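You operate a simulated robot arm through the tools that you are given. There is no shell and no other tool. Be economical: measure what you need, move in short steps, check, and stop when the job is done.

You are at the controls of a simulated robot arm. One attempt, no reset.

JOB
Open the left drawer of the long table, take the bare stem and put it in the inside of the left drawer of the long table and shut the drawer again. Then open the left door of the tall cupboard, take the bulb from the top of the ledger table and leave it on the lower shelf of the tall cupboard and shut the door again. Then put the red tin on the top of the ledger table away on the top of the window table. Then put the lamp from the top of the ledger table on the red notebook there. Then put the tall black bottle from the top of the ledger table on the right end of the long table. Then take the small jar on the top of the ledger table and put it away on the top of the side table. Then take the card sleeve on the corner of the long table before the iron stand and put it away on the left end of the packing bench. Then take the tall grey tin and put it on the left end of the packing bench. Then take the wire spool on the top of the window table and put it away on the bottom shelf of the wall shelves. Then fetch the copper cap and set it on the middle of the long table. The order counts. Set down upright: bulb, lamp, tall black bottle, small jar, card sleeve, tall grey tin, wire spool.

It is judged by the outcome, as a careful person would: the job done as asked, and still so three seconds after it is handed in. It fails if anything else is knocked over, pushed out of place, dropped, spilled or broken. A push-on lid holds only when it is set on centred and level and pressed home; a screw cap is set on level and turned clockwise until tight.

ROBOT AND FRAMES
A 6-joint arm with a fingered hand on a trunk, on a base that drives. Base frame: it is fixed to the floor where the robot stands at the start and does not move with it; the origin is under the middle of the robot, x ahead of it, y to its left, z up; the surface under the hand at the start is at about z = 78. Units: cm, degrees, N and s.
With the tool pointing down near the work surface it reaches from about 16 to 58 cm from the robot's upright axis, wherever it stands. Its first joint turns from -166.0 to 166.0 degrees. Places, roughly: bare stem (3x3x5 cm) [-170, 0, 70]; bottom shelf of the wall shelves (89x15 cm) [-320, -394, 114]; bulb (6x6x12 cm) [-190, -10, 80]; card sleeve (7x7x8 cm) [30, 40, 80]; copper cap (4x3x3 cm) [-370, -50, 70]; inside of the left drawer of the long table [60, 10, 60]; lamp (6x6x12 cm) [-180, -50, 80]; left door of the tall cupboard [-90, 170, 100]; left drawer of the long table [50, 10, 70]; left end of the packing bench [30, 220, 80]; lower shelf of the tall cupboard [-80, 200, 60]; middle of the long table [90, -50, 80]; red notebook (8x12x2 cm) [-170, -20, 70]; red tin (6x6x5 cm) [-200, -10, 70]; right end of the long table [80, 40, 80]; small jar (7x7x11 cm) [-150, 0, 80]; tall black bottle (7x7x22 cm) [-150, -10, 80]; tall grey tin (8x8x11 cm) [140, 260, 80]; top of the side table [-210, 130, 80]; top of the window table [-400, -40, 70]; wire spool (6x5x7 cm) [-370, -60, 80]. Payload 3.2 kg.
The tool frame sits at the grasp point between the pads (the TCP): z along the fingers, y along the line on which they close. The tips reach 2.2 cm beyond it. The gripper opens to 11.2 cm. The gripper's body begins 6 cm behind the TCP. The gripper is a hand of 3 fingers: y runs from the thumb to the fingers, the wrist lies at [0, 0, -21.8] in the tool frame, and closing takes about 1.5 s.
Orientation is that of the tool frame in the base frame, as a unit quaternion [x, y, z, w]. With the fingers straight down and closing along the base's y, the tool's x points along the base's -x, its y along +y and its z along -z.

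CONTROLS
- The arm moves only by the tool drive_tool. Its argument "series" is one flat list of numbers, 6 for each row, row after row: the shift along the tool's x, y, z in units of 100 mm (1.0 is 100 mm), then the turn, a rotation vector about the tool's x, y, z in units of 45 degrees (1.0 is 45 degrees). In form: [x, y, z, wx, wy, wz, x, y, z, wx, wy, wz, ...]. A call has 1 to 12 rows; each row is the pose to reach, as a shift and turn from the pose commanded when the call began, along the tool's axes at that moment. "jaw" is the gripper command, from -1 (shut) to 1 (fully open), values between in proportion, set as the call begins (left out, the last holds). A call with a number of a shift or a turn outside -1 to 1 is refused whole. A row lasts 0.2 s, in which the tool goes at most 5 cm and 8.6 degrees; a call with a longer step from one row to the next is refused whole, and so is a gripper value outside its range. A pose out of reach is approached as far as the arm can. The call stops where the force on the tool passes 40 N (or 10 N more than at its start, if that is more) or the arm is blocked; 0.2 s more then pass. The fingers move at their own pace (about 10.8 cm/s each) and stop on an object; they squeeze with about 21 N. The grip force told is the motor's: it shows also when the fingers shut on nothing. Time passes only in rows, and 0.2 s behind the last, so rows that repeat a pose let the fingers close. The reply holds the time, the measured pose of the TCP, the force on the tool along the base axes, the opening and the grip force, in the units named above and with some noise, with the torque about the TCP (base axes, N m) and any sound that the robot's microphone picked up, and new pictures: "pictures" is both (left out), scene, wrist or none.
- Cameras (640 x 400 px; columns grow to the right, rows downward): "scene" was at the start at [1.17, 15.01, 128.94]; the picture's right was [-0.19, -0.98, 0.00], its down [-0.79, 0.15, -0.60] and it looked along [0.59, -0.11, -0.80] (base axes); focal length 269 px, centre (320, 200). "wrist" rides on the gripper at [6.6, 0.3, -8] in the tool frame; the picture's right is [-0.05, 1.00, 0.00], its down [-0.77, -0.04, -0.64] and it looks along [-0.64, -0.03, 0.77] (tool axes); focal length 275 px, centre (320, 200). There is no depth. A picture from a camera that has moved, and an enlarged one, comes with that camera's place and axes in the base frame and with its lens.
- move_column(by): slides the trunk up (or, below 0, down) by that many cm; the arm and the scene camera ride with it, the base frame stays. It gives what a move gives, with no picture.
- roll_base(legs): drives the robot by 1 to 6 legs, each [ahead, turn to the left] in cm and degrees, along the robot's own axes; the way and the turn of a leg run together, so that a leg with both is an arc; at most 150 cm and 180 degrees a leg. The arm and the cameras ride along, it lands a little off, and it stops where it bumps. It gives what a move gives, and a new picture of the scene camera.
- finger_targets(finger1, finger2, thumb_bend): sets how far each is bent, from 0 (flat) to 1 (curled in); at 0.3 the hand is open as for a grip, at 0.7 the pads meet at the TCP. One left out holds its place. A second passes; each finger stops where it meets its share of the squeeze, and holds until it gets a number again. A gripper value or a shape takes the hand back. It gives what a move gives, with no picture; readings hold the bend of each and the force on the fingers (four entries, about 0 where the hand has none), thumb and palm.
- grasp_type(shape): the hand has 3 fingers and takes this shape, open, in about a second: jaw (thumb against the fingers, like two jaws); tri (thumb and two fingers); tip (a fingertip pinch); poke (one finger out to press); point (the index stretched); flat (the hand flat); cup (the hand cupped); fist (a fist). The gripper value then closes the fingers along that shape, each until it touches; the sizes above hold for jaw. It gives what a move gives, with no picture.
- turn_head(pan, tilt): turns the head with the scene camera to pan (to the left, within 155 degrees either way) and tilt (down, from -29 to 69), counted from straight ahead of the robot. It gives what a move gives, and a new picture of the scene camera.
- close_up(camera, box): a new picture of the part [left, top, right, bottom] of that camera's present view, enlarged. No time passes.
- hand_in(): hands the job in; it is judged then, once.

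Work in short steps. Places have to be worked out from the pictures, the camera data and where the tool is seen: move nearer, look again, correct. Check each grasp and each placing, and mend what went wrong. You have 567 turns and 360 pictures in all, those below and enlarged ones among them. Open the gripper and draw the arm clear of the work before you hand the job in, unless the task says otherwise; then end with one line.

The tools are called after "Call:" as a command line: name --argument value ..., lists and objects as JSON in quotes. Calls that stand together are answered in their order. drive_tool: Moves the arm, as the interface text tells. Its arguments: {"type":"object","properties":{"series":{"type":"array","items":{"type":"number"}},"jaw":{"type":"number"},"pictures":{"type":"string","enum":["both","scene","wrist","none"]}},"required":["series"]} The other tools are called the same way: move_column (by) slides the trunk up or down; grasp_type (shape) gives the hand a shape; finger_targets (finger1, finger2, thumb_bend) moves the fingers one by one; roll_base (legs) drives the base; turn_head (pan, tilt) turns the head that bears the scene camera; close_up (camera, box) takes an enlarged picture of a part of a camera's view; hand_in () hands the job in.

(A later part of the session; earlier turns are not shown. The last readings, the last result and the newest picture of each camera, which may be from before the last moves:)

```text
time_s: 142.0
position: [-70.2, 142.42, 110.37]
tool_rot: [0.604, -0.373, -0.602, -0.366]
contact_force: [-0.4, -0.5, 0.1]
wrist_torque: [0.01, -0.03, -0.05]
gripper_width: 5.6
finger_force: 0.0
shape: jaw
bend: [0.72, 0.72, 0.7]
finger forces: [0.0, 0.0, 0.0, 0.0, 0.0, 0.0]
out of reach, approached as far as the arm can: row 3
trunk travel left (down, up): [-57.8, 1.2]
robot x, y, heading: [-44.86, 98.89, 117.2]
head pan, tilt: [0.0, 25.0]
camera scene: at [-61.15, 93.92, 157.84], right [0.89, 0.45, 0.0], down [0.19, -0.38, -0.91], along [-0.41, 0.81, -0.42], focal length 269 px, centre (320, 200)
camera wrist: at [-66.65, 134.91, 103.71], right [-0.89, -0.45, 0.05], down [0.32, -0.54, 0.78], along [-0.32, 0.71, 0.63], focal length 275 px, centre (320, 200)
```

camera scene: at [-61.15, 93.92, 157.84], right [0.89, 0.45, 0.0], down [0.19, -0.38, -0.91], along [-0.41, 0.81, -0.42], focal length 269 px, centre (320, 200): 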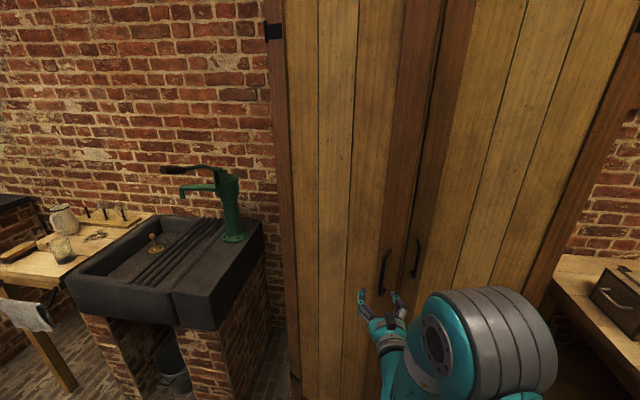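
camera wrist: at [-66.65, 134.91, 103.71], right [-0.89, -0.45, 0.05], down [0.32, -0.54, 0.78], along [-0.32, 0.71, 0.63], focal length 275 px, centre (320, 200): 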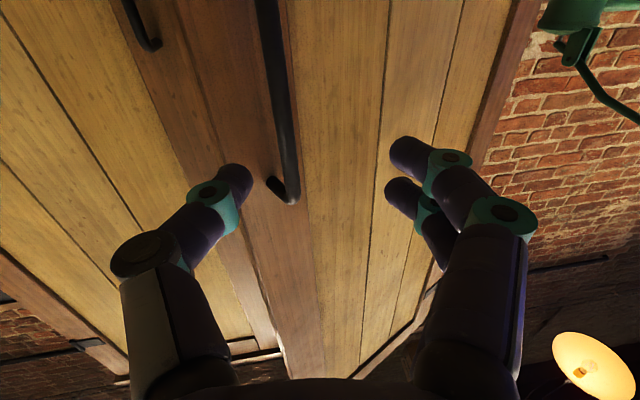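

The door stands at about 25°. I close the fingers, shift right of the door's edge, and drive forward so they pass behind it.

Call:
drive_tool --series '[0, -0.35, 0, 0, 0, 0, 0, -0.7, 0, 0, 0, 0, 0, -1.0, 0, 0, 0, 0, 0, -1.0, 0, 0, 0, 0]' --jaw -1 --pictures "none"

Call:
roll_base --legs '[[12, 0]]'

Call:
drive_tool --series '[0, 0, 0, 0, 0, 0]' --pictures "wrist"

```text
time_s: 143.0
position: [-61.14, 146.82, 110.15]
tool_rot: [0.604, -0.374, -0.601, -0.367]
contact_force: [0.2, 0.6, -0.1]
wrist_torque: [0.03, 0.01, -0.03]
gripper_width: 0.0
finger_force: 21.1
shape: jaw
bend: [0.66, 0.66, 0.67]
finger forces: [0.1, 0.0, 0.0, 0.0, 0.0, 0.0]
trunk travel left (down, up): [-57.8, 1.2]
robot x, y, heading: [-44.69, 98.6, 117.0]
head pan, tilt: [0.0, 25.0]
```

```text
time_s: 144.2
position: [-66.05, 157.5, 110.26]
tool_rot: [0.602, -0.376, -0.602, -0.365]
contact_force: [32.1, -3.3, -10.8]
wrist_torque: [0.31, -0.14, 0.96]
gripper_width: 0.04
finger_force: 21.0
shape: jaw
bend: [0.64, 0.64, 0.75]
finger forces: [17.1, 15.8, 0.1, 0.1, 0.1, 0.1]
trunk travel left (down, up): [-57.8, 1.2]
robot x, y, heading: [-50.3, 109.32, 116.8]
head pan, tilt: [0.0, 25.0]
camera scene: at [-65.79, 104.6, 157.91], right [0.89, 0.45, 0.0], down [0.19, -0.38, -0.91], along [-0.41, 0.81, -0.42], focal length 269 px, centre (320, 200)
```

scene: 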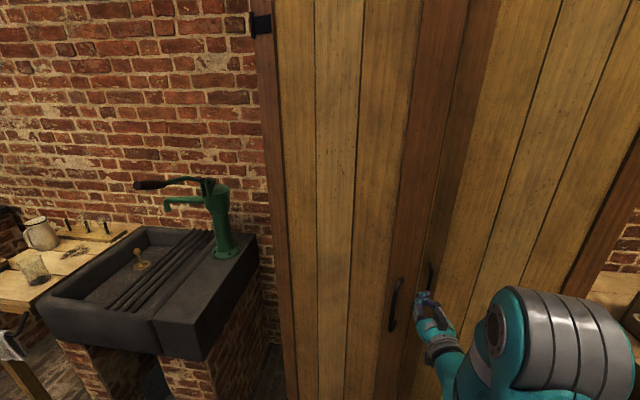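

```text
time_s: 144.6
position: [-66.02, 157.5, 110.08]
tool_rot: [0.603, -0.377, -0.601, -0.365]
contact_force: [27.3, -3.4, -4.4]
wrist_torque: [0.06, -0.01, 0.83]
gripper_width: 0.0
finger_force: 21.1
shape: jaw
bend: [0.64, 0.64, 0.75]
finger forces: [14.1, 13.8, 0.0, 0.1, 0.0, 0.0]
trunk travel left (down, up): [-57.8, 1.2]
robot x, y, heading: [-49.86, 109.74, 116.6]
head pan, tilt: [0.0, 25.0]
camera wrist: at [-62.64, 149.94, 103.6], right [-0.89, -0.45, 0.06], down [0.32, -0.54, 0.78], along [-0.31, 0.71, 0.63], focal length 275 px, centre (320, 200)
```

wrist: 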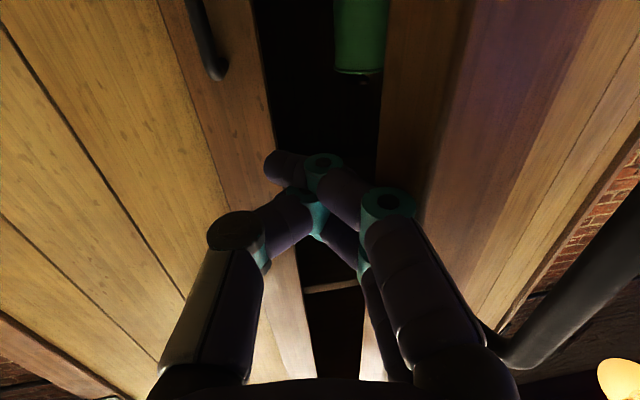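

The fingers sit at the gap but touch the left door's edge. I shift 2 cm right, then go 4 cm deeper.

Call:
drive_tool --series '[0, -0.2, 0, 0, 0, 0, 0, -0.2, 0.2, 0, 0, 0, 0, -0.2, 0.4, 0, 0, 0]' --pictures "wrist"

```text
time_s: 145.4
position: [-66.45, 161.91, 110.12]
tool_rot: [0.604, -0.375, -0.601, -0.365]
contact_force: [3.4, 0.2, -0.1]
wrist_torque: [0.04, -0.02, 0.14]
gripper_width: 0.0
finger_force: 21.1
shape: jaw
bend: [0.66, 0.66, 0.75]
finger forces: [2.0, 0.8, 0.0, 0.1, 0.0, 0.0]
trunk travel left (down, up): [-57.8, 1.2]
robot x, y, heading: [-49.9, 109.19, 116.8]
head pan, tilt: [0.0, 25.0]
camera wrist: at [-63.09, 154.43, 103.5], right [-0.89, -0.45, 0.06], down [0.32, -0.54, 0.78], along [-0.32, 0.71, 0.63], focal length 275 px, centre (320, 200)
```

wrist: 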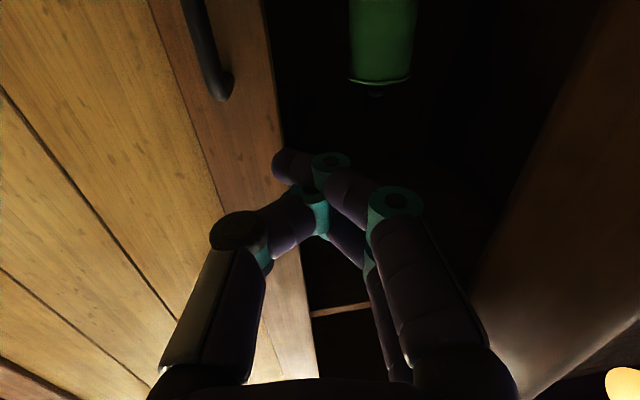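

Now the fingers are behind the door edge. I sweep left by turning the base.

Call:
roll_base --legs '[[-3, 12]]'

```text
time_s: 146.4
position: [-70.65, 158.69, 109.97]
tool_rot: [0.62, -0.35, -0.615, -0.338]
contact_force: [-0.1, -0.4, -0.2]
wrist_torque: [0.02, -0.01, -0.03]
gripper_width: 0.01
finger_force: 20.6
shape: jaw
bend: [0.66, 0.66, 0.75]
finger forces: [0.1, 0.0, 0.0, 0.0, 0.0, 0.0]
trunk travel left (down, up): [-57.8, 1.2]
robot x, y, heading: [-49.84, 108.33, 121.9]
head pan, tilt: [0.0, 25.0]
stopped in leg 1: the force on the tool passed its limit at 98 N (the readings are from after the stop); the commanded pose is now the measured one
camera scene: at [-65.36, 101.92, 157.84], right [0.85, 0.53, 0.0], down [0.22, -0.36, -0.91], along [-0.48, 0.77, -0.42], focal length 269 px, centre (320, 200)
```

scene: 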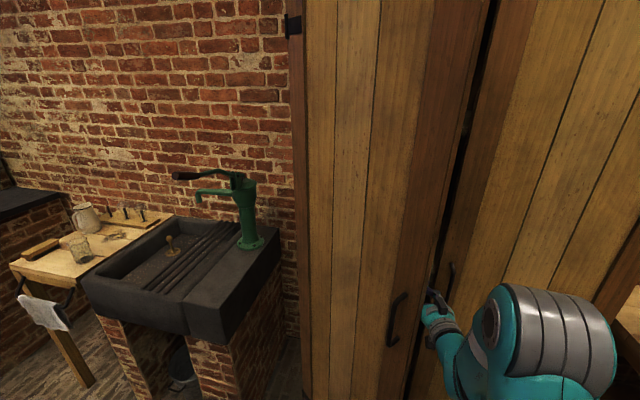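

The base sweep was too brisk; the door moved though. I continue with gentle arm motion to the left.

Call:
drive_tool --series '[0, 0.15, 0, 0, 0, 0, 0, 0.3, 0, 0, 0, 0, 0, 0.45, 0, 0, 0, 0, 0, 0.6, 0, 0, 0, 0, 0, 0.75, 0, 0, 0, 0, 0, 0.9, 0, 0, 0, 0]' --pictures "scene"

```text
time_s: 147.2
position: [-73.3, 156.55, 109.91]
tool_rot: [0.619, -0.356, -0.612, -0.339]
contact_force: [26.4, -9.9, 1.4]
wrist_torque: [-0.05, 0.05, 2.59]
gripper_width: 0.0
finger_force: 20.9
shape: jaw
bend: [0.66, 0.66, 0.75]
finger forces: [0.0, 0.0, 0.1, 0.0, 0.1, 0.1]
trunk travel left (down, up): [-57.8, 1.2]
robot x, y, heading: [-49.43, 108.31, 121.4]
head pan, tilt: [0.0, 25.0]
stopped in row 4: the force on the tool passed its limit at 47 N (the readings are from after the stop); the commanded pose is now the measured one
camera scene: at [-64.84, 101.69, 157.9], right [0.85, 0.52, 0.0], down [0.22, -0.36, -0.91], along [-0.48, 0.77, -0.42], focal length 269 px, centre (320, 200)
```

scene: 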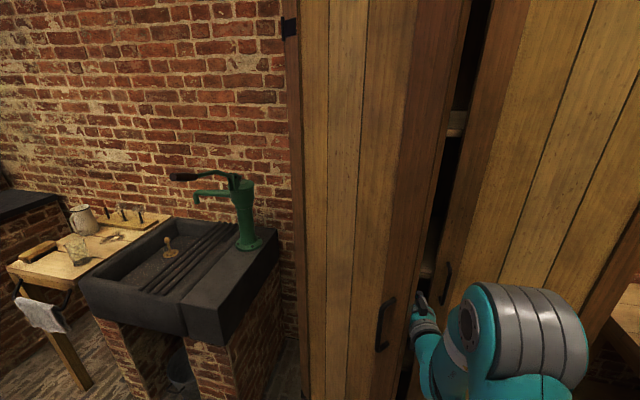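

It keeps opening with resistance. I go slower, with a slight backward component.

Call:
drive_tool --series '[0, 0.08, 0, 0, 0, 0, 0, 0.16, -0.03, 0, 0, 0, 0, 0.24, -0.06, 0, 0, 0, 0, 0.32, -0.09, 0, 0, 0, 0, 0.4, -0.12, 0, 0, 0, 0, 0.48, -0.15, 0, 0, 0, 0, 0.56, -0.18, 0, 0, 0, 0, 0.64, -0.21, 0, 0, 0, 0, 0.72, -0.24, 0, 0, 0, 0, 0.8, -0.27, 0, 0, 0, 0, 0.88, -0.3, 0, 0, 0, 0, 0.96, -0.33, 0, 0, 0]' --pictures "scene"

```text
time_s: 147.5
position: [-73.48, 156.1, 109.92]
tool_rot: [0.618, -0.359, -0.611, -0.34]
contact_force: [30.4, -12.1, 7.0]
wrist_torque: [-0.78, -0.15, 3.04]
gripper_width: 0.0
finger_force: 21.5
shape: jaw
bend: [0.66, 0.66, 0.75]
finger forces: [0.1, 0.0, 0.0, 0.0, 0.0, 0.0]
trunk travel left (down, up): [-57.8, 1.2]
robot x, y, heading: [-49.5, 108.08, 121.3]
head pan, tilt: [0.0, 25.0]
stopped in row 1: the force on the tool passed its limit at 45 N (the readings are from after the stop); the commanded pose is now the measured one
camera scene: at [-64.71, 101.62, 157.91], right [0.85, 0.52, 0.0], down [0.22, -0.36, -0.91], along [-0.47, 0.78, -0.42], focal length 269 px, centre (320, 200)
```

scene: 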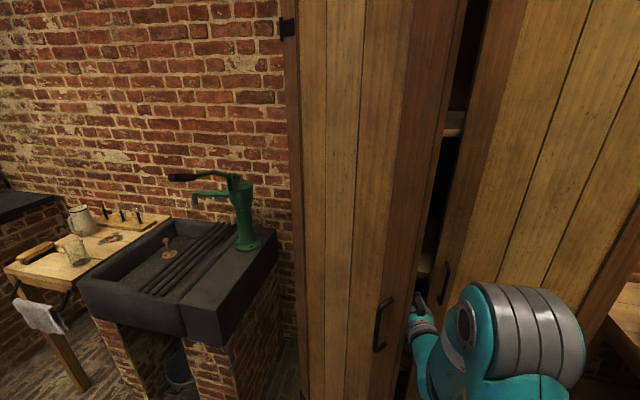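

Contact is at the wrist, pushing mostly toward the hinge. I free it slightly, then turn the hand 45° to the left so the fingers hook behind the door.

Call:
drive_tool --series '[0, -0.2, 0, 0, 0, 0, 0, -0.2, 0.1, -0.17, 0, 0, 0, -0.2, 0.1, -0.34, 0, 0, 0, -0.2, 0.1, -0.51, 0, 0, 0, -0.2, 0.1, -0.68, 0, 0, 0, -0.2, 0.1, -0.85, 0, 0, 0, -0.2, 0.1, -1.0, 0, 0]' --pictures "both"

```text
time_s: 149.1
position: [-72.67, 158.45, 109.45]
tool_rot: [0.704, -0.096, -0.7, -0.076]
contact_force: [-0.8, -0.5, 0.0]
wrist_torque: [0.02, 0.0, -0.04]
gripper_width: 0.0
finger_force: 21.2
shape: jaw
bend: [0.66, 0.66, 0.75]
finger forces: [0.1, 0.1, 0.1, 0.0, 0.0, 0.1]
trunk travel left (down, up): [-57.8, 1.2]
robot x, y, heading: [-49.36, 108.0, 121.6]
head pan, tilt: [0.0, 25.0]
camera scene: at [-65.36, 102.0, 157.84], right [0.85, 0.52, 0.0], down [0.22, -0.36, -0.91], along [-0.47, 0.77, -0.42], focal length 269 px, centre (320, 200)
camera wrist: at [-64.91, 155.94, 102.97], right [-0.24, -0.97, 0.07], down [0.63, -0.09, 0.77], along [-0.74, 0.23, 0.63], focal length 275 px, centre (320, 200)
```

scene: 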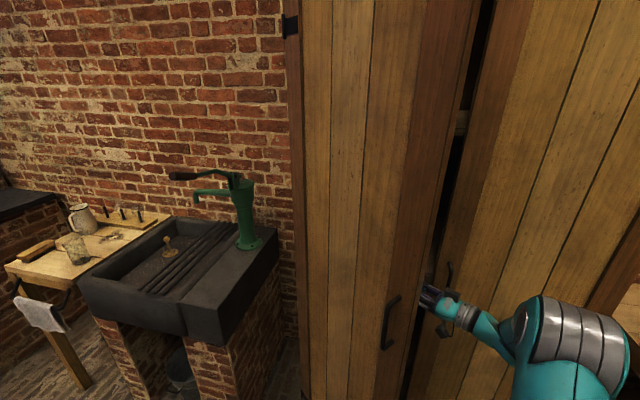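
wrist: 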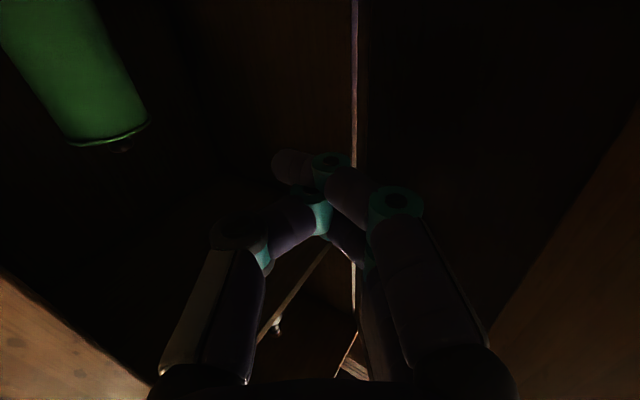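

Hooked behind the door. I pull it toward me by backing with a left turn.

Call:
roll_base --legs '[[-8, 8], [-8, 8]]'

```text
time_s: 150.8
position: [-75.61, 137.53, 109.65]
tool_rot: [0.71, 0.003, -0.704, 0.022]
contact_force: [0.6, -0.2, -0.7]
wrist_torque: [0.04, -0.01, -0.04]
gripper_width: 0.0
finger_force: 22.0
shape: jaw
bend: [0.66, 0.66, 0.75]
finger forces: [0.1, 0.1, 0.0, 0.0, 0.0, 0.1]
trunk travel left (down, up): [-57.8, 1.2]
robot x, y, heading: [-39.39, 95.58, 137.3]
head pan, tilt: [0.0, 25.0]
camera scene: at [-52.93, 85.38, 157.84], right [0.68, 0.74, 0.0], down [0.31, -0.28, -0.91], along [-0.67, 0.61, -0.42], focal length 269 px, centre (320, 200)
```

scene: 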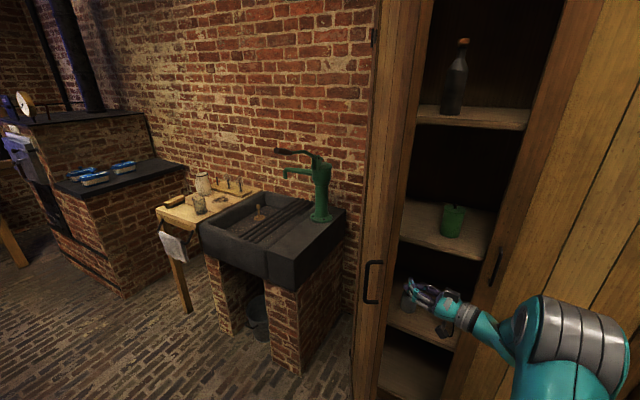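

The door is at about 55°. Turning the base left now moves the hand along the opening direction.

Call:
roll_base --legs '[[0, 12], [0, 14]]'

```text
time_s: 152.9
position: [-90.32, 117.69, 109.56]
tool_rot: [0.692, 0.159, -0.681, 0.178]
contact_force: [0.8, 0.2, -0.1]
wrist_torque: [0.02, 0.0, 0.04]
gripper_width: 0.0
finger_force: 21.2
shape: jaw
bend: [0.67, 0.67, 0.75]
finger forces: [0.0, 0.0, 0.0, 0.0, 0.1, 0.0]
trunk travel left (down, up): [-57.8, 1.2]
robot x, y, heading: [-39.06, 96.06, 163.5]
head pan, tilt: [0.0, 25.0]
camera scene: at [-47.31, 80.58, 157.84], right [0.29, 0.96, 0.0], down [0.4, -0.12, -0.91], along [-0.87, 0.26, -0.42], focal length 269 px, centre (320, 200)
```

scene: 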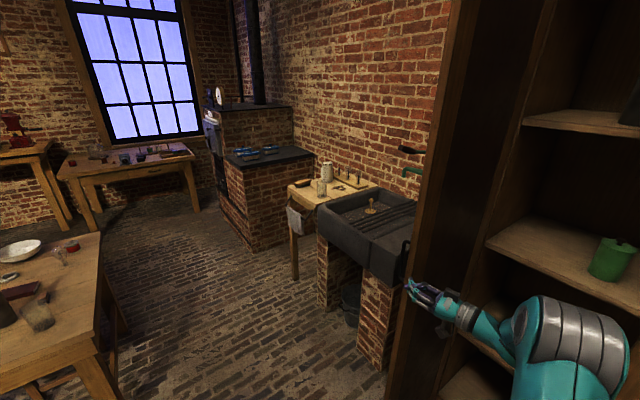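

The door is open about 85°. I look at the shelves.

Call:
turn_head --pan -52 --tilt 40

```text
time_s: 154.1
position: [-90.19, 117.73, 109.55]
tool_rot: [0.692, 0.161, -0.681, 0.179]
contact_force: [0.0, -0.4, 1.1]
wrist_torque: [0.03, -0.01, 0.02]
gripper_width: 0.0
finger_force: 21.2
shape: jaw
bend: [0.67, 0.67, 0.75]
finger forces: [0.0, 0.0, 0.0, 0.0, 0.1, 0.0]
trunk travel left (down, up): [-57.8, 1.2]
robot x, y, heading: [-39.26, 95.64, 163.3]
head pan, tilt: [-52.0, 40.0]
camera scene: at [-41.56, 85.87, 155.51], right [0.93, 0.36, 0.0], down [0.23, -0.6, -0.77], along [-0.28, 0.71, -0.64], focal length 269 px, centre (320, 200)
```

scene: 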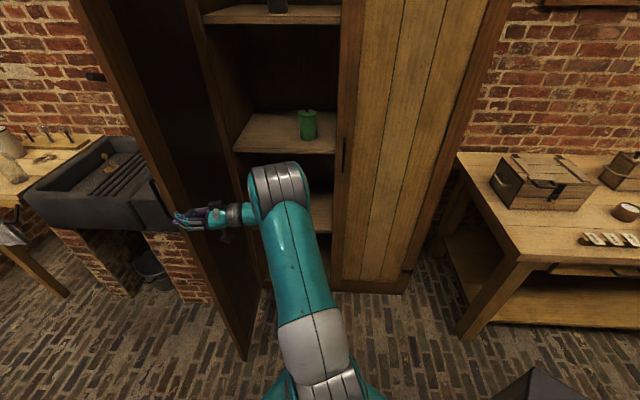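

Shelf with the green can is at z≈100; the lower shelf at roughly 55–60. I back away from the door, straighten the hand, and drive to the ledger table.

Call:
roll_base --legs '[[-12, 0]]'

Call:
drive_tool --series '[0, 0, 0, 0.17, 0, 0, 0, 0, 0, 0.34, 0, 0, 0, 0, 0, 0.51, 0, 0, 0, 0, 0, 0.68, 0, 0, 0, 0, 0, 0.85, 0, 0, 0, 0, 0, 1.0, 0, 0]' --pictures "none"

Call:
drive_tool --series '[0, 0, 0, 0, 0.17, 0, 0, 0, 0, 0, 0.34, 0, 0, 0, 0, 0, 0.51, 0, 0, 0, 0, 0, 0.68, 0, 0, 0, 0, 0, 0.85, 0, 0, 0, 0, 0, 1, 0]' --pictures "scene"

```text
time_s: 155.3
position: [-78.73, 114.09, 109.63]
tool_rot: [0.691, 0.161, -0.681, 0.179]
contact_force: [-0.2, 0.3, -0.1]
wrist_torque: [-0.03, 0.0, -0.01]
gripper_width: 0.0
finger_force: 21.5
shape: jaw
bend: [0.67, 0.67, 0.75]
finger forces: [0.0, 0.0, 0.0, 0.0, 0.0, 0.0]
trunk travel left (down, up): [-57.8, 1.2]
robot x, y, heading: [-28.15, 92.27, 163.2]
head pan, tilt: [-52.0, 40.0]
camera scene: at [-29.91, 82.35, 155.51], right [0.93, 0.36, 0.0], down [0.23, -0.6, -0.77], along [-0.28, 0.71, -0.64], focal length 269 px, centre (320, 200)
```

scene: 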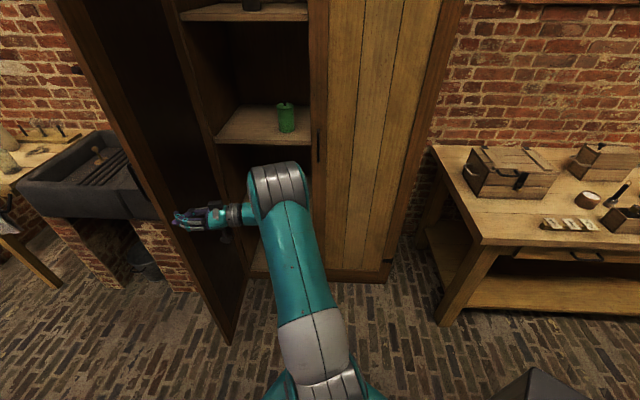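

```text
time_s: 156.7
position: [-78.67, 114.13, 109.54]
tool_rot: [0.708, -0.112, -0.69, -0.1]
contact_force: [-0.4, 0.2, 0.6]
wrist_torque: [0.03, 0.01, 0.03]
gripper_width: 0.0
finger_force: 21.0
shape: jaw
bend: [0.67, 0.67, 0.75]
finger forces: [0.0, 0.0, 0.0, 0.0, 0.0, 0.1]
trunk travel left (down, up): [-57.8, 1.2]
robot x, y, heading: [-27.8, 92.41, 163.3]
head pan, tilt: [-52.0, 40.0]
```

```text
time_s: 158.1
position: [-79.08, 113.34, 109.74]
tool_rot: [0.897, -0.128, -0.422, -0.037]
contact_force: [-0.1, 0.0, -0.1]
wrist_torque: [0.0, -0.01, 0.01]
gripper_width: 0.0
finger_force: 21.4
shape: jaw
bend: [0.67, 0.67, 0.75]
finger forces: [0.0, 0.0, 0.1, 0.1, 0.0, 0.0]
out of reach, approached as far as the arm can: row 6
trunk travel left (down, up): [-57.8, 1.2]
robot x, y, heading: [-27.89, 92.62, 163.3]
head pan, tilt: [-52.0, 40.0]
camera scene: at [-30.05, 82.39, 155.51], right [0.93, 0.36, 0.0], down [0.23, -0.6, -0.77], along [-0.28, 0.71, -0.64], focal length 269 px, centre (320, 200)
```

scene: 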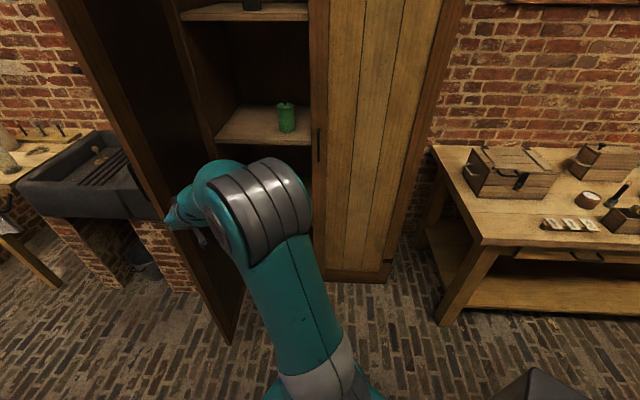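

Drive to the ledger table's right side.

Call:
roll_base --legs '[[0, 34.7], [80, 0], [80, 0], [0, 64]]'

Call:
turn_head --pan 0 --tilt 50

```text
time_s: 170.8
position: [-192.02, -11.83, 109.65]
tool_rot: [0.679, 0.6, -0.302, 0.297]
contact_force: [-0.9, -0.1, 0.2]
wrist_torque: [0.0, 0.0, 0.0]
gripper_width: 0.02
finger_force: 20.7
shape: jaw
bend: [0.67, 0.67, 0.75]
finger forces: [0.1, 0.1, 0.1, 0.1, 0.0, 0.0]
trunk travel left (down, up): [-57.8, 1.2]
robot x, y, heading: [-179.2, 42.26, -97.6]
head pan, tilt: [-52.0, 40.0]
camera scene: at [-169.6, 41.49, 155.51], right [-0.51, 0.86, 0.0], down [0.55, 0.33, -0.77], along [-0.66, -0.39, -0.64], focal length 269 px, centre (320, 200)
```

scene: 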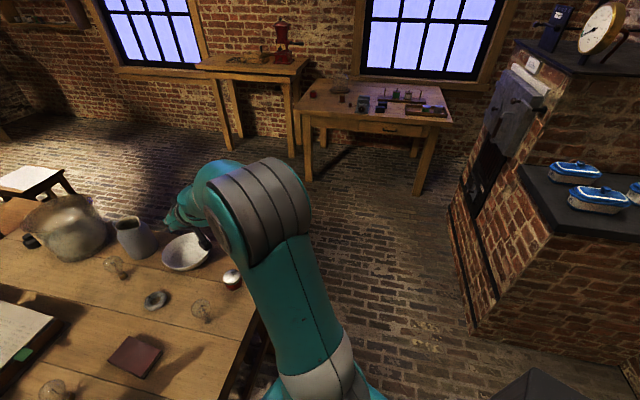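

```text
time_s: 172.0
position: [-191.92, -11.96, 109.6]
tool_rot: [0.678, 0.6, -0.302, 0.298]
contact_force: [-0.7, -0.4, 0.7]
wrist_torque: [0.01, -0.01, 0.0]
gripper_width: 0.01
finger_force: 20.4
shape: jaw
bend: [0.67, 0.67, 0.75]
finger forces: [0.1, 0.1, 0.0, 0.0, 0.0, 0.0]
trunk travel left (down, up): [-57.8, 1.2]
robot x, y, heading: [-179.63, 42.36, -97.5]
head pan, tilt: [0.0, 50.0]
camera scene: at [-163.3, 38.18, 154.09], right [-0.99, 0.13, 0.0], down [0.1, 0.76, -0.64], along [-0.08, -0.64, -0.77], focal length 269 px, centre (320, 200)
```

scene: 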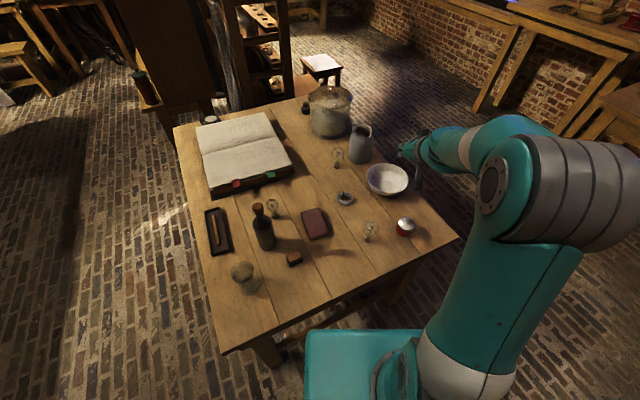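

A clear overview. I zoom in for precise positions of all items.

Call:
close_up --camera "scene" --box '[200, 120, 440, 270]'

```text
2.67 times, centred on (320, 195) of scene
camera zoom: at [-163.3, 38.18, 154.09], right [-0.99, 0.13, 0.0], down [0.1, 0.76, -0.64], along [-0.08, -0.64, -0.77], focal length 716 px, centre (320, 213)
```

zoom: 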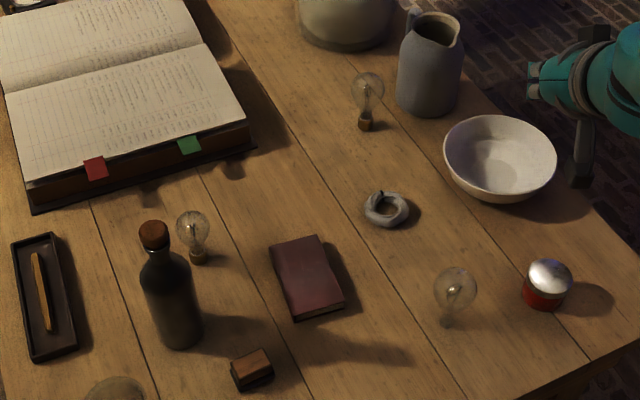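

Bulb axis at (-186.3,-9.8); tin (-201,-12); lamp (-182,-49); notebook centre (-168.6,-18). I open the hand and move to a pre-grasp point behind and above the bulb, keeping the 40° downward pitch.

Call:
drive_tool --series '[0.23, 0.17, -0.26, 0, 0, 0, 0.46, 0.34, -0.52, 0, 0, 0, 0.68, 0.516, -0.78, 0, 0, 0, 0.68, 0.516, -0.78, 0, 0, 0]' --jaw 1 --pictures "none"

Call:
move_column --by -22

Call:
drive_tool --series '[0, 0, 0, 0, 0, 0]' --pictures "both"

```text
time_s: 173.0
position: [-185.69, -1.95, 109.69]
tool_rot: [0.679, 0.601, -0.301, 0.297]
contact_force: [-0.5, 0.2, -0.4]
wrist_torque: [0.0, -0.01, 0.02]
gripper_width: 11.17
finger_force: 0.0
shape: jaw
bend: [0.3, 0.3, 0.3]
finger forces: [0.1, 0.0, 0.0, 0.0, 0.0, 0.0]
trunk travel left (down, up): [-57.8, 1.2]
robot x, y, heading: [-179.33, 42.23, -97.6]
head pan, tilt: [0.0, 50.0]
```

```text
time_s: 175.3
position: [-185.68, -2.08, 87.57]
tool_rot: [0.679, 0.6, -0.302, 0.297]
contact_force: [-0.7, -0.4, 0.0]
wrist_torque: [0.0, -0.02, -0.02]
gripper_width: 11.21
finger_force: 0.1
shape: jaw
bend: [0.3, 0.3, 0.3]
finger forces: [0.0, 0.0, 0.1, 0.0, 0.0, 0.0]
trunk travel left (down, up): [-35.8, 23.2]
robot x, y, heading: [-179.34, 42.29, -97.5]
head pan, tilt: [0.0, 50.0]
```

```text
time_s: 175.7
position: [-185.78, -2.06, 87.6]
tool_rot: [0.679, 0.6, -0.302, 0.297]
contact_force: [-0.4, 1.0, 0.2]
wrist_torque: [0.0, 0.02, 0.01]
gripper_width: 11.19
finger_force: 0.0
shape: jaw
bend: [0.3, 0.3, 0.3]
finger forces: [0.0, 0.0, 0.1, 0.0, 0.0, 0.0]
trunk travel left (down, up): [-35.8, 23.2]
robot x, y, heading: [-179.69, 42.4, -97.6]
head pan, tilt: [0.0, 50.0]
camera scene: at [-163.29, 38.18, 132.09], right [-0.99, 0.13, 0.0], down [0.1, 0.76, -0.64], along [-0.08, -0.64, -0.77], focal length 269 px, centre (320, 200)
camera wrist: at [-184.2, 8.32, 87.68], right [0.99, -0.13, 0.08], down [-0.08, 0.0, 1.0], along [-0.13, -0.99, -0.01], focal length 275 px, centre (320, 200)
```

scene: 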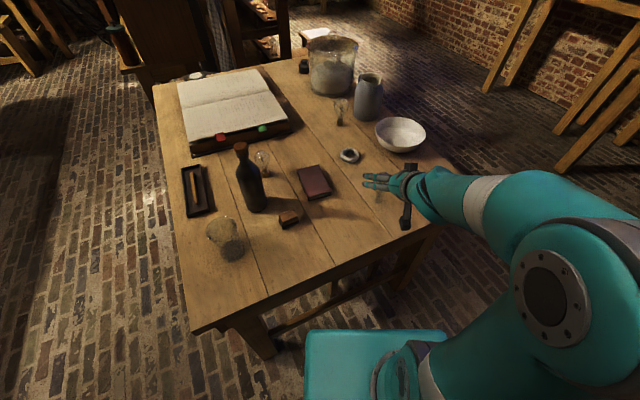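
wrist: 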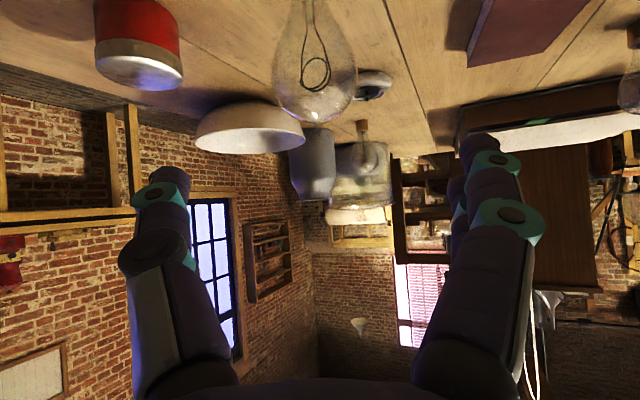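

The bulb globe centre is at about (-186.3,-9.8,79.3). I approach in two steps.

Call:
drive_tool --series '[0.08, -0.01, 0.25, 0, 0, 0, 0.16, -0.02, 0.5, 0, 0, 0, 0.16, -0.02, 0.7, 0, 0, 0]' --pictures "wrist"

```text
time_s: 176.5
position: [-186.05, -6.39, 81.85]
tool_rot: [0.677, 0.601, -0.301, 0.298]
contact_force: [-0.6, 0.0, 0.8]
wrist_torque: [0.0, 0.0, 0.0]
gripper_width: 11.2
finger_force: 0.1
shape: jaw
bend: [0.3, 0.3, 0.3]
finger forces: [0.0, 0.0, 0.0, 0.0, 0.0, 0.0]
trunk travel left (down, up): [-35.8, 23.2]
robot x, y, heading: [-179.36, 42.21, -97.6]
head pan, tilt: [0.0, 50.0]
camera wrist: at [-184.63, 3.95, 81.9], right [0.99, -0.13, 0.08], down [-0.08, 0.0, 1.0], along [-0.13, -0.99, -0.01], focal length 275 px, centre (320, 200)
```

wrist: 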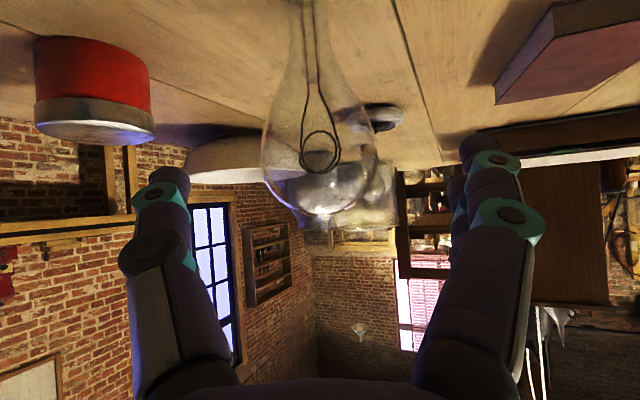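

Globe at (-186.3,-10.1,79.3). I make the final 4.5 cm approach and close.

Call:
drive_tool --series '[-0.01, 0, 0.22, 0, 0, 0, -0.03, 0, 0.45, 0, 0, 0, -0.03, 0, 0.45, 0, 0, 0]' --pictures "wrist"

Call:
drive_tool --series '[0, 0, 0, 0, 0, 0, 0, 0, 0, 0, 0, 0, 0, 0, 0, 0, 0, 0, 0, 0, 0, 0, 0, 0]' --jaw -1 --pictures "wrist"

```text
time_s: 177.3
position: [-186.22, -10.1, 79.14]
tool_rot: [0.679, 0.6, -0.301, 0.297]
contact_force: [0.3, 0.3, -0.3]
wrist_torque: [0.01, -0.02, -0.01]
gripper_width: 11.24
finger_force: 0.1
shape: jaw
bend: [0.3, 0.3, 0.3]
finger forces: [0.0, 0.1, 0.0, 0.1, 0.0, 0.1]
trunk travel left (down, up): [-35.8, 23.2]
robot x, y, heading: [-179.35, 41.93, -97.5]
head pan, tilt: [0.0, 50.0]
camera wrist: at [-184.86, 0.34, 79.22], right [0.99, -0.13, 0.08], down [-0.08, 0.0, 1.0], along [-0.13, -0.99, -0.01], focal length 275 px, centre (320, 200)
```

wrist: 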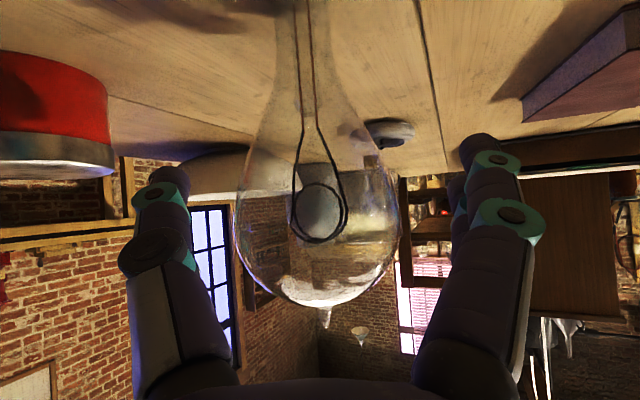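

```text
time_s: 178.3
position: [-186.33, -9.97, 79.13]
tool_rot: [0.678, 0.601, -0.302, 0.298]
contact_force: [-0.9, 0.0, -0.9]
wrist_torque: [-0.01, 0.0, 0.01]
gripper_width: 2.19
finger_force: 20.8
shape: jaw
bend: [0.74, 0.74, 0.77]
finger forces: [8.4, 10.7, 0.0, 0.0, 20.6, 0.1]
trunk travel left (down, up): [-35.8, 23.2]
robot x, y, heading: [-179.49, 42.21, -97.3]
head pan, tilt: [0.0, 50.0]
camera wrist: at [-184.85, 0.37, 79.23], right [0.99, -0.13, 0.08], down [-0.08, 0.0, 1.0], along [-0.13, -0.99, -0.01], focal length 275 px, centre (320, 200)
```

wrist: 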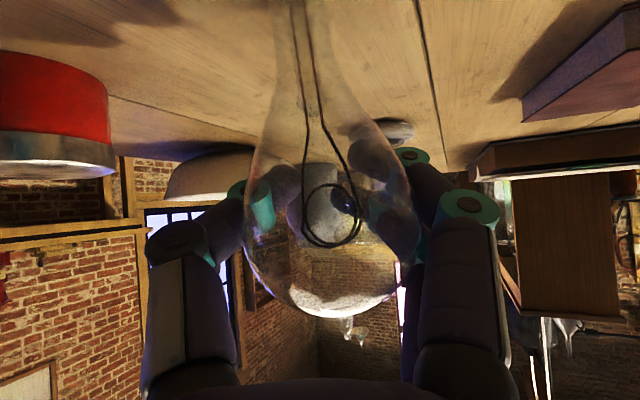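

Gripped (caged around the globe). I lift 10 cm straight up with the trunk and look.

Call:
move_column --by 14

Call:
drive_tool --series '[0, 0, 0, 0, 0, 0]' --pictures "both"

```text
time_s: 180.0
position: [-186.35, -9.96, 93.14]
tool_rot: [0.678, 0.601, -0.301, 0.297]
contact_force: [-0.9, -0.3, -0.9]
wrist_torque: [0.01, 0.02, -0.01]
gripper_width: 2.17
finger_force: 20.8
shape: jaw
bend: [0.74, 0.74, 0.77]
finger forces: [8.4, 10.8, 0.0, 0.0, 20.4, 0.1]
trunk travel left (down, up): [-49.8, 9.2]
robot x, y, heading: [-179.57, 42.03, -97.5]
head pan, tilt: [0.0, 50.0]
```

```text
time_s: 180.4
position: [-186.38, -10.08, 93.21]
tool_rot: [0.678, 0.6, -0.302, 0.297]
contact_force: [0.6, -0.4, 0.3]
wrist_torque: [0.04, 0.01, 0.0]
gripper_width: 2.19
finger_force: 20.9
shape: jaw
bend: [0.74, 0.74, 0.77]
finger forces: [8.5, 10.7, 0.0, 0.1, 20.4, 0.0]
trunk travel left (down, up): [-49.8, 9.2]
robot x, y, heading: [-179.16, 42.01, -97.3]
head pan, tilt: [0.0, 50.0]
camera scene: at [-163.29, 38.17, 146.09], right [-0.99, 0.13, 0.0], down [0.1, 0.76, -0.64], along [-0.08, -0.64, -0.77], focal length 269 px, centre (320, 200)
camera wrist: at [-184.85, 0.37, 93.23], right [0.99, -0.13, 0.08], down [-0.08, 0.0, 1.0], along [-0.13, -0.99, -0.01], focal length 275 px, centre (320, 200)
```

scene: 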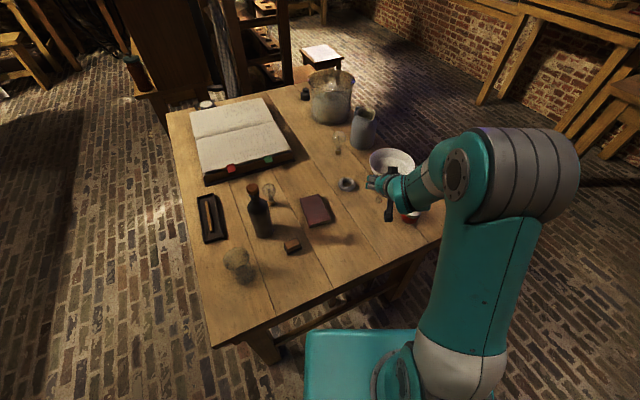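
wrist: 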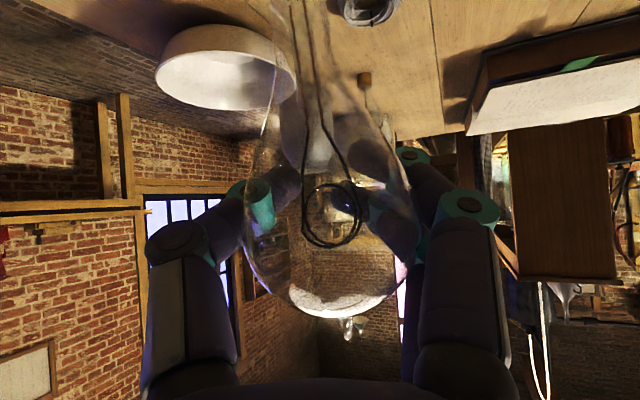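

The bulb is held, tilted only a few degrees. I raise the trunk, back off before turning, and drive to a stand-off before the cupboard.

Call:
move_column --by 9

Call:
roll_base --legs '[[-12, 0], [0, 113.9], [120.7, 0], [0, 100.6]]'

Call:
turn_head --pan 0 --tilt 40

```text
time_s: 181.6
position: [-186.3, -9.97, 102.16]
tool_rot: [0.679, 0.6, -0.302, 0.297]
contact_force: [0.4, 0.6, -1.0]
wrist_torque: [-0.01, 0.03, 0.04]
gripper_width: 2.19
finger_force: 21.0
shape: jaw
bend: [0.74, 0.74, 0.77]
finger forces: [8.4, 10.8, 0.0, 0.1, 20.4, 0.1]
trunk travel left (down, up): [-58.8, 0.2]
robot x, y, heading: [-179.41, 42.1, -97.5]
head pan, tilt: [0.0, 50.0]
```

```text
time_s: 197.5
position: [-86.61, 135.69, 102.13]
tool_rot: [0.771, -0.476, -0.372, -0.202]
contact_force: [-0.2, -0.3, 0.8]
wrist_torque: [0.0, -0.01, -0.01]
gripper_width: 2.16
finger_force: 20.6
shape: jaw
bend: [0.74, 0.74, 0.77]
finger forces: [8.2, 10.4, 0.1, 0.1, 19.6, 0.0]
trunk travel left (down, up): [-58.8, 0.2]
robot x, y, heading: [-63.05, 88.34, 115.9]
head pan, tilt: [0.0, 50.0]
camera scene: at [-79.18, 82.45, 155.09], right [0.9, 0.44, 0.0], down [0.34, -0.69, -0.64], along [-0.28, 0.58, -0.77], focal length 269 px, centre (320, 200)
```

scene: 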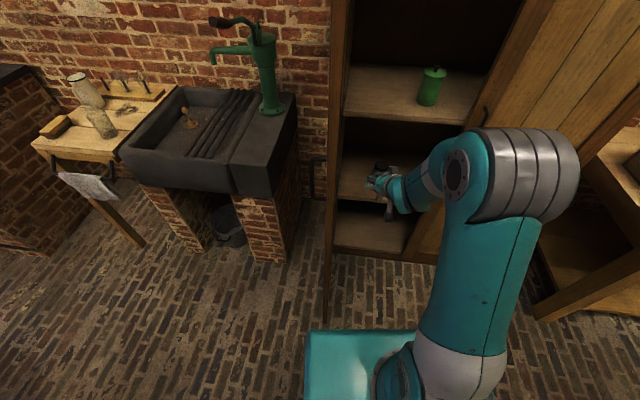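

```text
time_s: 198.2
position: [-86.58, 135.79, 102.13]
tool_rot: [0.771, -0.476, -0.372, -0.203]
contact_force: [0.2, -0.3, -0.6]
wrist_torque: [0.03, 0.02, -0.02]
gripper_width: 2.18
finger_force: 20.6
shape: jaw
bend: [0.74, 0.74, 0.77]
finger forces: [8.2, 10.3, 0.0, 0.0, 19.7, 0.0]
trunk travel left (down, up): [-58.8, 0.2]
robot x, y, heading: [-63.6, 88.7, 115.8]
head pan, tilt: [0.0, 40.0]
camera scene: at [-79.52, 83.17, 156.5], right [0.9, 0.44, 0.0], down [0.28, -0.58, -0.77], along [-0.34, 0.69, -0.64], focal length 269 px, centre (320, 200)
```

scene: 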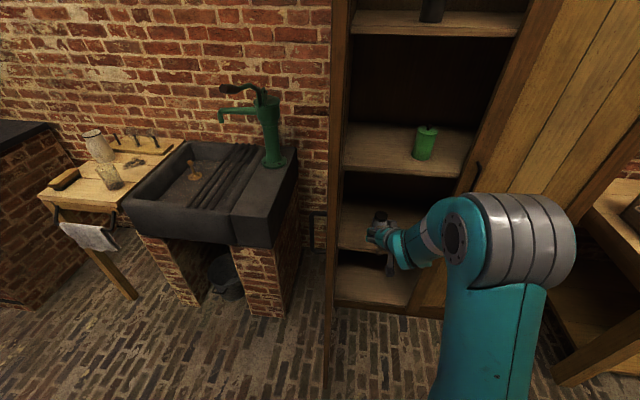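

The door is out of the way. I zoom in on the lower shelf.

Call:
close_up --camera "scene" --box '[300, 160, 500, 320]'

Call:
drive_tool --series '[0, 0, 0, 0, 0, 0]' --pictures "wrist"

```text
2.50 times, centred on (400, 240) of scene
camera zoom: at [-79.52, 83.17, 156.5], right [0.9, 0.44, 0.0], down [0.28, -0.58, -0.77], along [-0.34, 0.69, -0.64], focal length 672 px, centre (120, 100)
```

zoom: 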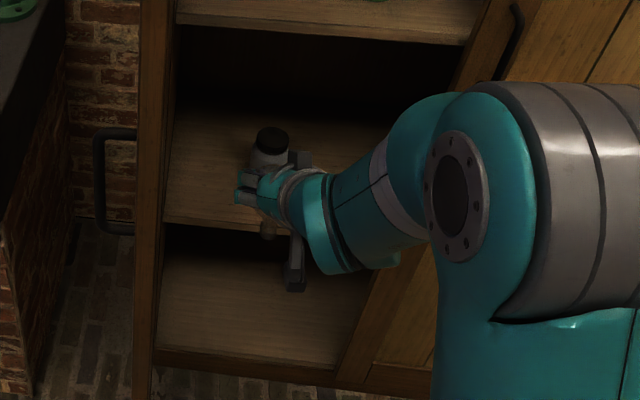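

```text
time_s: 198.6
position: [-86.57, 135.8, 102.18]
tool_rot: [0.771, -0.476, -0.371, -0.203]
contact_force: [-0.1, -0.2, -0.4]
wrist_torque: [0.0, 0.01, 0.0]
gripper_width: 2.16
finger_force: 20.5
shape: jaw
bend: [0.74, 0.74, 0.77]
finger forces: [8.1, 10.4, 0.0, 0.1, 19.7, 0.0]
trunk travel left (down, up): [-58.8, 0.2]
robot x, y, heading: [-63.48, 88.38, 116.2]
head pan, tilt: [0.0, 40.0]
camera wrist: at [-81.88, 126.35, 102.23], right [-0.9, -0.44, 0.08], down [0.07, 0.04, 1.0], along [-0.44, 0.9, -0.01], focal length 275 px, centre (320, 200)
```

wrist: 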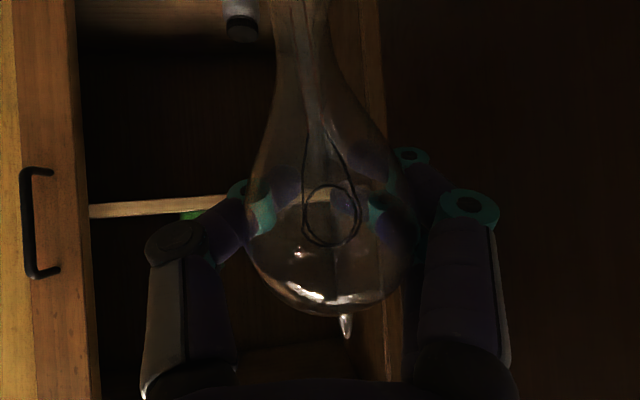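

A jar with black lid stands on the lower shelf at about (-96,186); shelf surface near z 53. I will put the bulb to its right at about (-83,181). I reposition to approach along heading 107°.

Call:
roll_base --legs '[[0, -58], [10.6, 0], [0, 49]]'

Call:
drive_tool --series '[0, 0, 0, -0.057, 0, 0.068]' --pictures "wrist"

```text
time_s: 204.6
position: [-74.38, 147.51, 102.23]
tool_rot: [0.736, -0.528, -0.357, -0.228]
contact_force: [-0.3, -0.3, -0.2]
wrist_torque: [0.0, -0.01, -0.01]
gripper_width: 2.17
finger_force: 20.9
shape: jaw
bend: [0.74, 0.74, 0.76]
finger forces: [7.9, 10.2, 0.0, 0.0, 19.2, 0.1]
trunk travel left (down, up): [-58.8, 0.2]
robot x, y, heading: [-58.19, 97.42, 108.0]
head pan, tilt: [0.0, 40.0]
camera scene: at [-74.63, 94.47, 156.5], right [0.95, 0.31, 0.0], down [0.2, -0.61, -0.77], along [-0.24, 0.73, -0.64], focal length 269 px, centre (320, 200)
```

scene: 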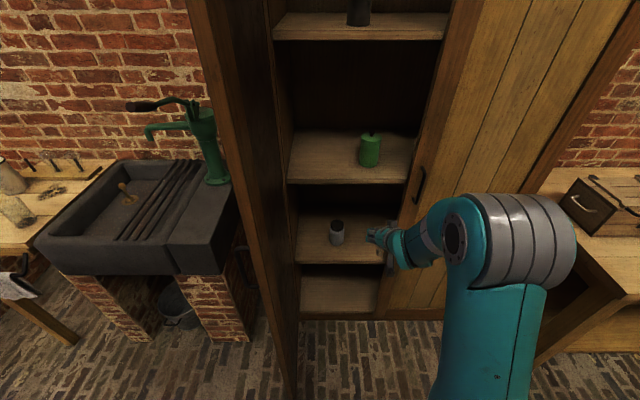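

```text
time_s: 204.9
position: [-74.5, 147.5, 102.05]
tool_rot: [0.727, -0.539, -0.375, -0.202]
contact_force: [-0.4, 0.3, -0.6]
wrist_torque: [-0.01, 0.01, -0.01]
gripper_width: 2.12
finger_force: 21.3
shape: jaw
bend: [0.74, 0.74, 0.77]
finger forces: [7.9, 10.0, 0.0, 0.0, 19.1, 0.1]
trunk travel left (down, up): [-58.8, 0.2]
robot x, y, heading: [-58.19, 97.26, 108.2]
head pan, tilt: [0.0, 40.0]
camera wrist: at [-70.98, 137.59, 102.24], right [-0.94, -0.31, 0.15], down [0.14, 0.06, 0.99], along [-0.31, 0.95, -0.01], focal length 275 px, centre (320, 200)
```

wrist: 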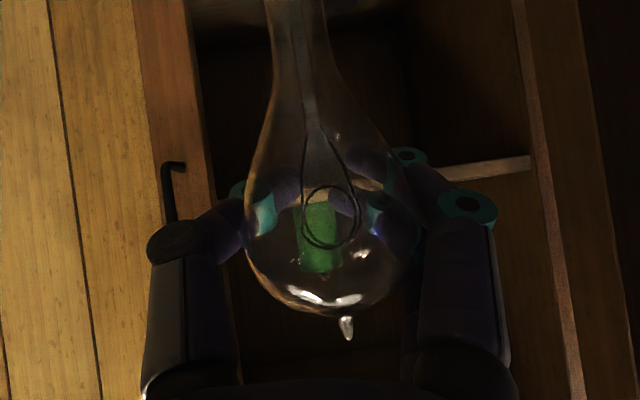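

The bulb is now vertical in the picture. I lower the trunk 35 cm and drive 22 cm in, then look.

Call:
move_column --by -35

Call:
roll_base --legs '[[22, 0]]'

Call:
drive_tool --series '[0, 0, 0, 0, 0, 0]' --pictures "wrist"

```text
time_s: 208.4
position: [-74.28, 147.48, 67.13]
tool_rot: [0.727, -0.54, -0.374, -0.203]
contact_force: [-0.5, 0.1, -0.6]
wrist_torque: [-0.02, 0.01, 0.0]
gripper_width: 1.31
finger_force: 20.9
shape: jaw
bend: [0.77, 0.75, 0.76]
finger forces: [6.4, 0.5, 0.0, 0.0, 5.9, 0.1]
trunk travel left (down, up): [-23.8, 35.2]
robot x, y, heading: [-57.85, 97.29, 108.0]
head pan, tilt: [0.0, 40.0]
```

```text
time_s: 210.1
position: [-81.26, 168.36, 67.2]
tool_rot: [0.727, -0.54, -0.374, -0.202]
contact_force: [0.5, -0.4, 0.1]
wrist_torque: [-0.01, 0.02, 0.01]
gripper_width: 1.31
finger_force: 20.3
shape: jaw
bend: [0.77, 0.75, 0.76]
finger forces: [6.4, 0.5, 0.0, 0.0, 5.9, 0.0]
trunk travel left (down, up): [-23.8, 35.2]
robot x, y, heading: [-65.26, 118.3, 107.9]
head pan, tilt: [0.0, 40.0]
camera scene: at [-81.49, 115.38, 121.51], right [0.95, 0.31, 0.0], down [0.2, -0.61, -0.77], along [-0.24, 0.73, -0.64], focal length 269 px, centre (320, 200)
```

scene: 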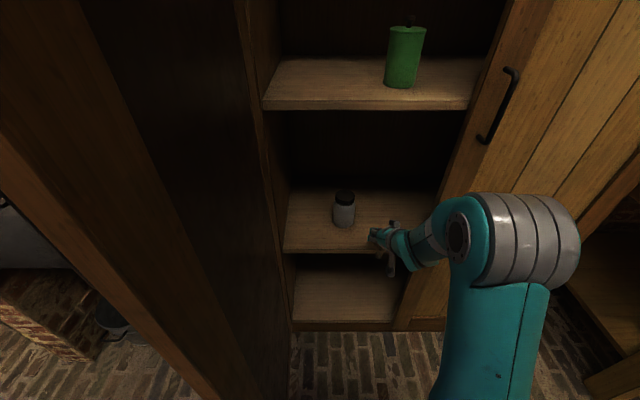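

```text
time_s: 210.5
position: [-81.21, 168.37, 67.04]
tool_rot: [0.726, -0.54, -0.374, -0.203]
contact_force: [-0.2, -0.2, -0.7]
wrist_torque: [-0.02, 0.0, -0.04]
gripper_width: 1.32
finger_force: 21.2
shape: jaw
bend: [0.77, 0.75, 0.76]
finger forces: [6.4, 0.4, 0.1, 0.1, 6.0, 0.0]
trunk travel left (down, up): [-23.8, 35.2]
robot x, y, heading: [-64.96, 118.12, 108.1]
head pan, tilt: [0.0, 40.0]
camera wrist: at [-77.87, 158.5, 67.24], right [-0.94, -0.31, 0.15], down [0.14, 0.06, 0.99], along [-0.31, 0.95, -0.01], focal length 275 px, centre (320, 200)
```

wrist: 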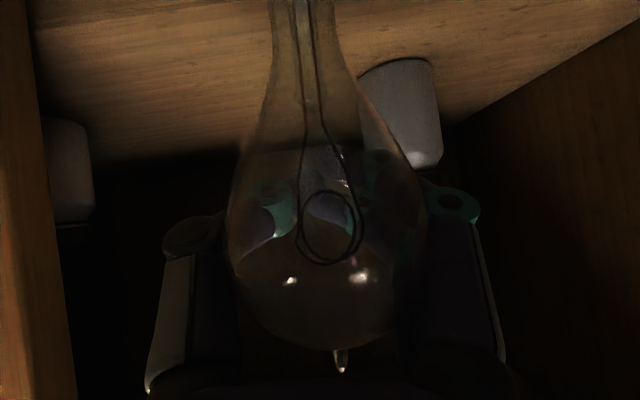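

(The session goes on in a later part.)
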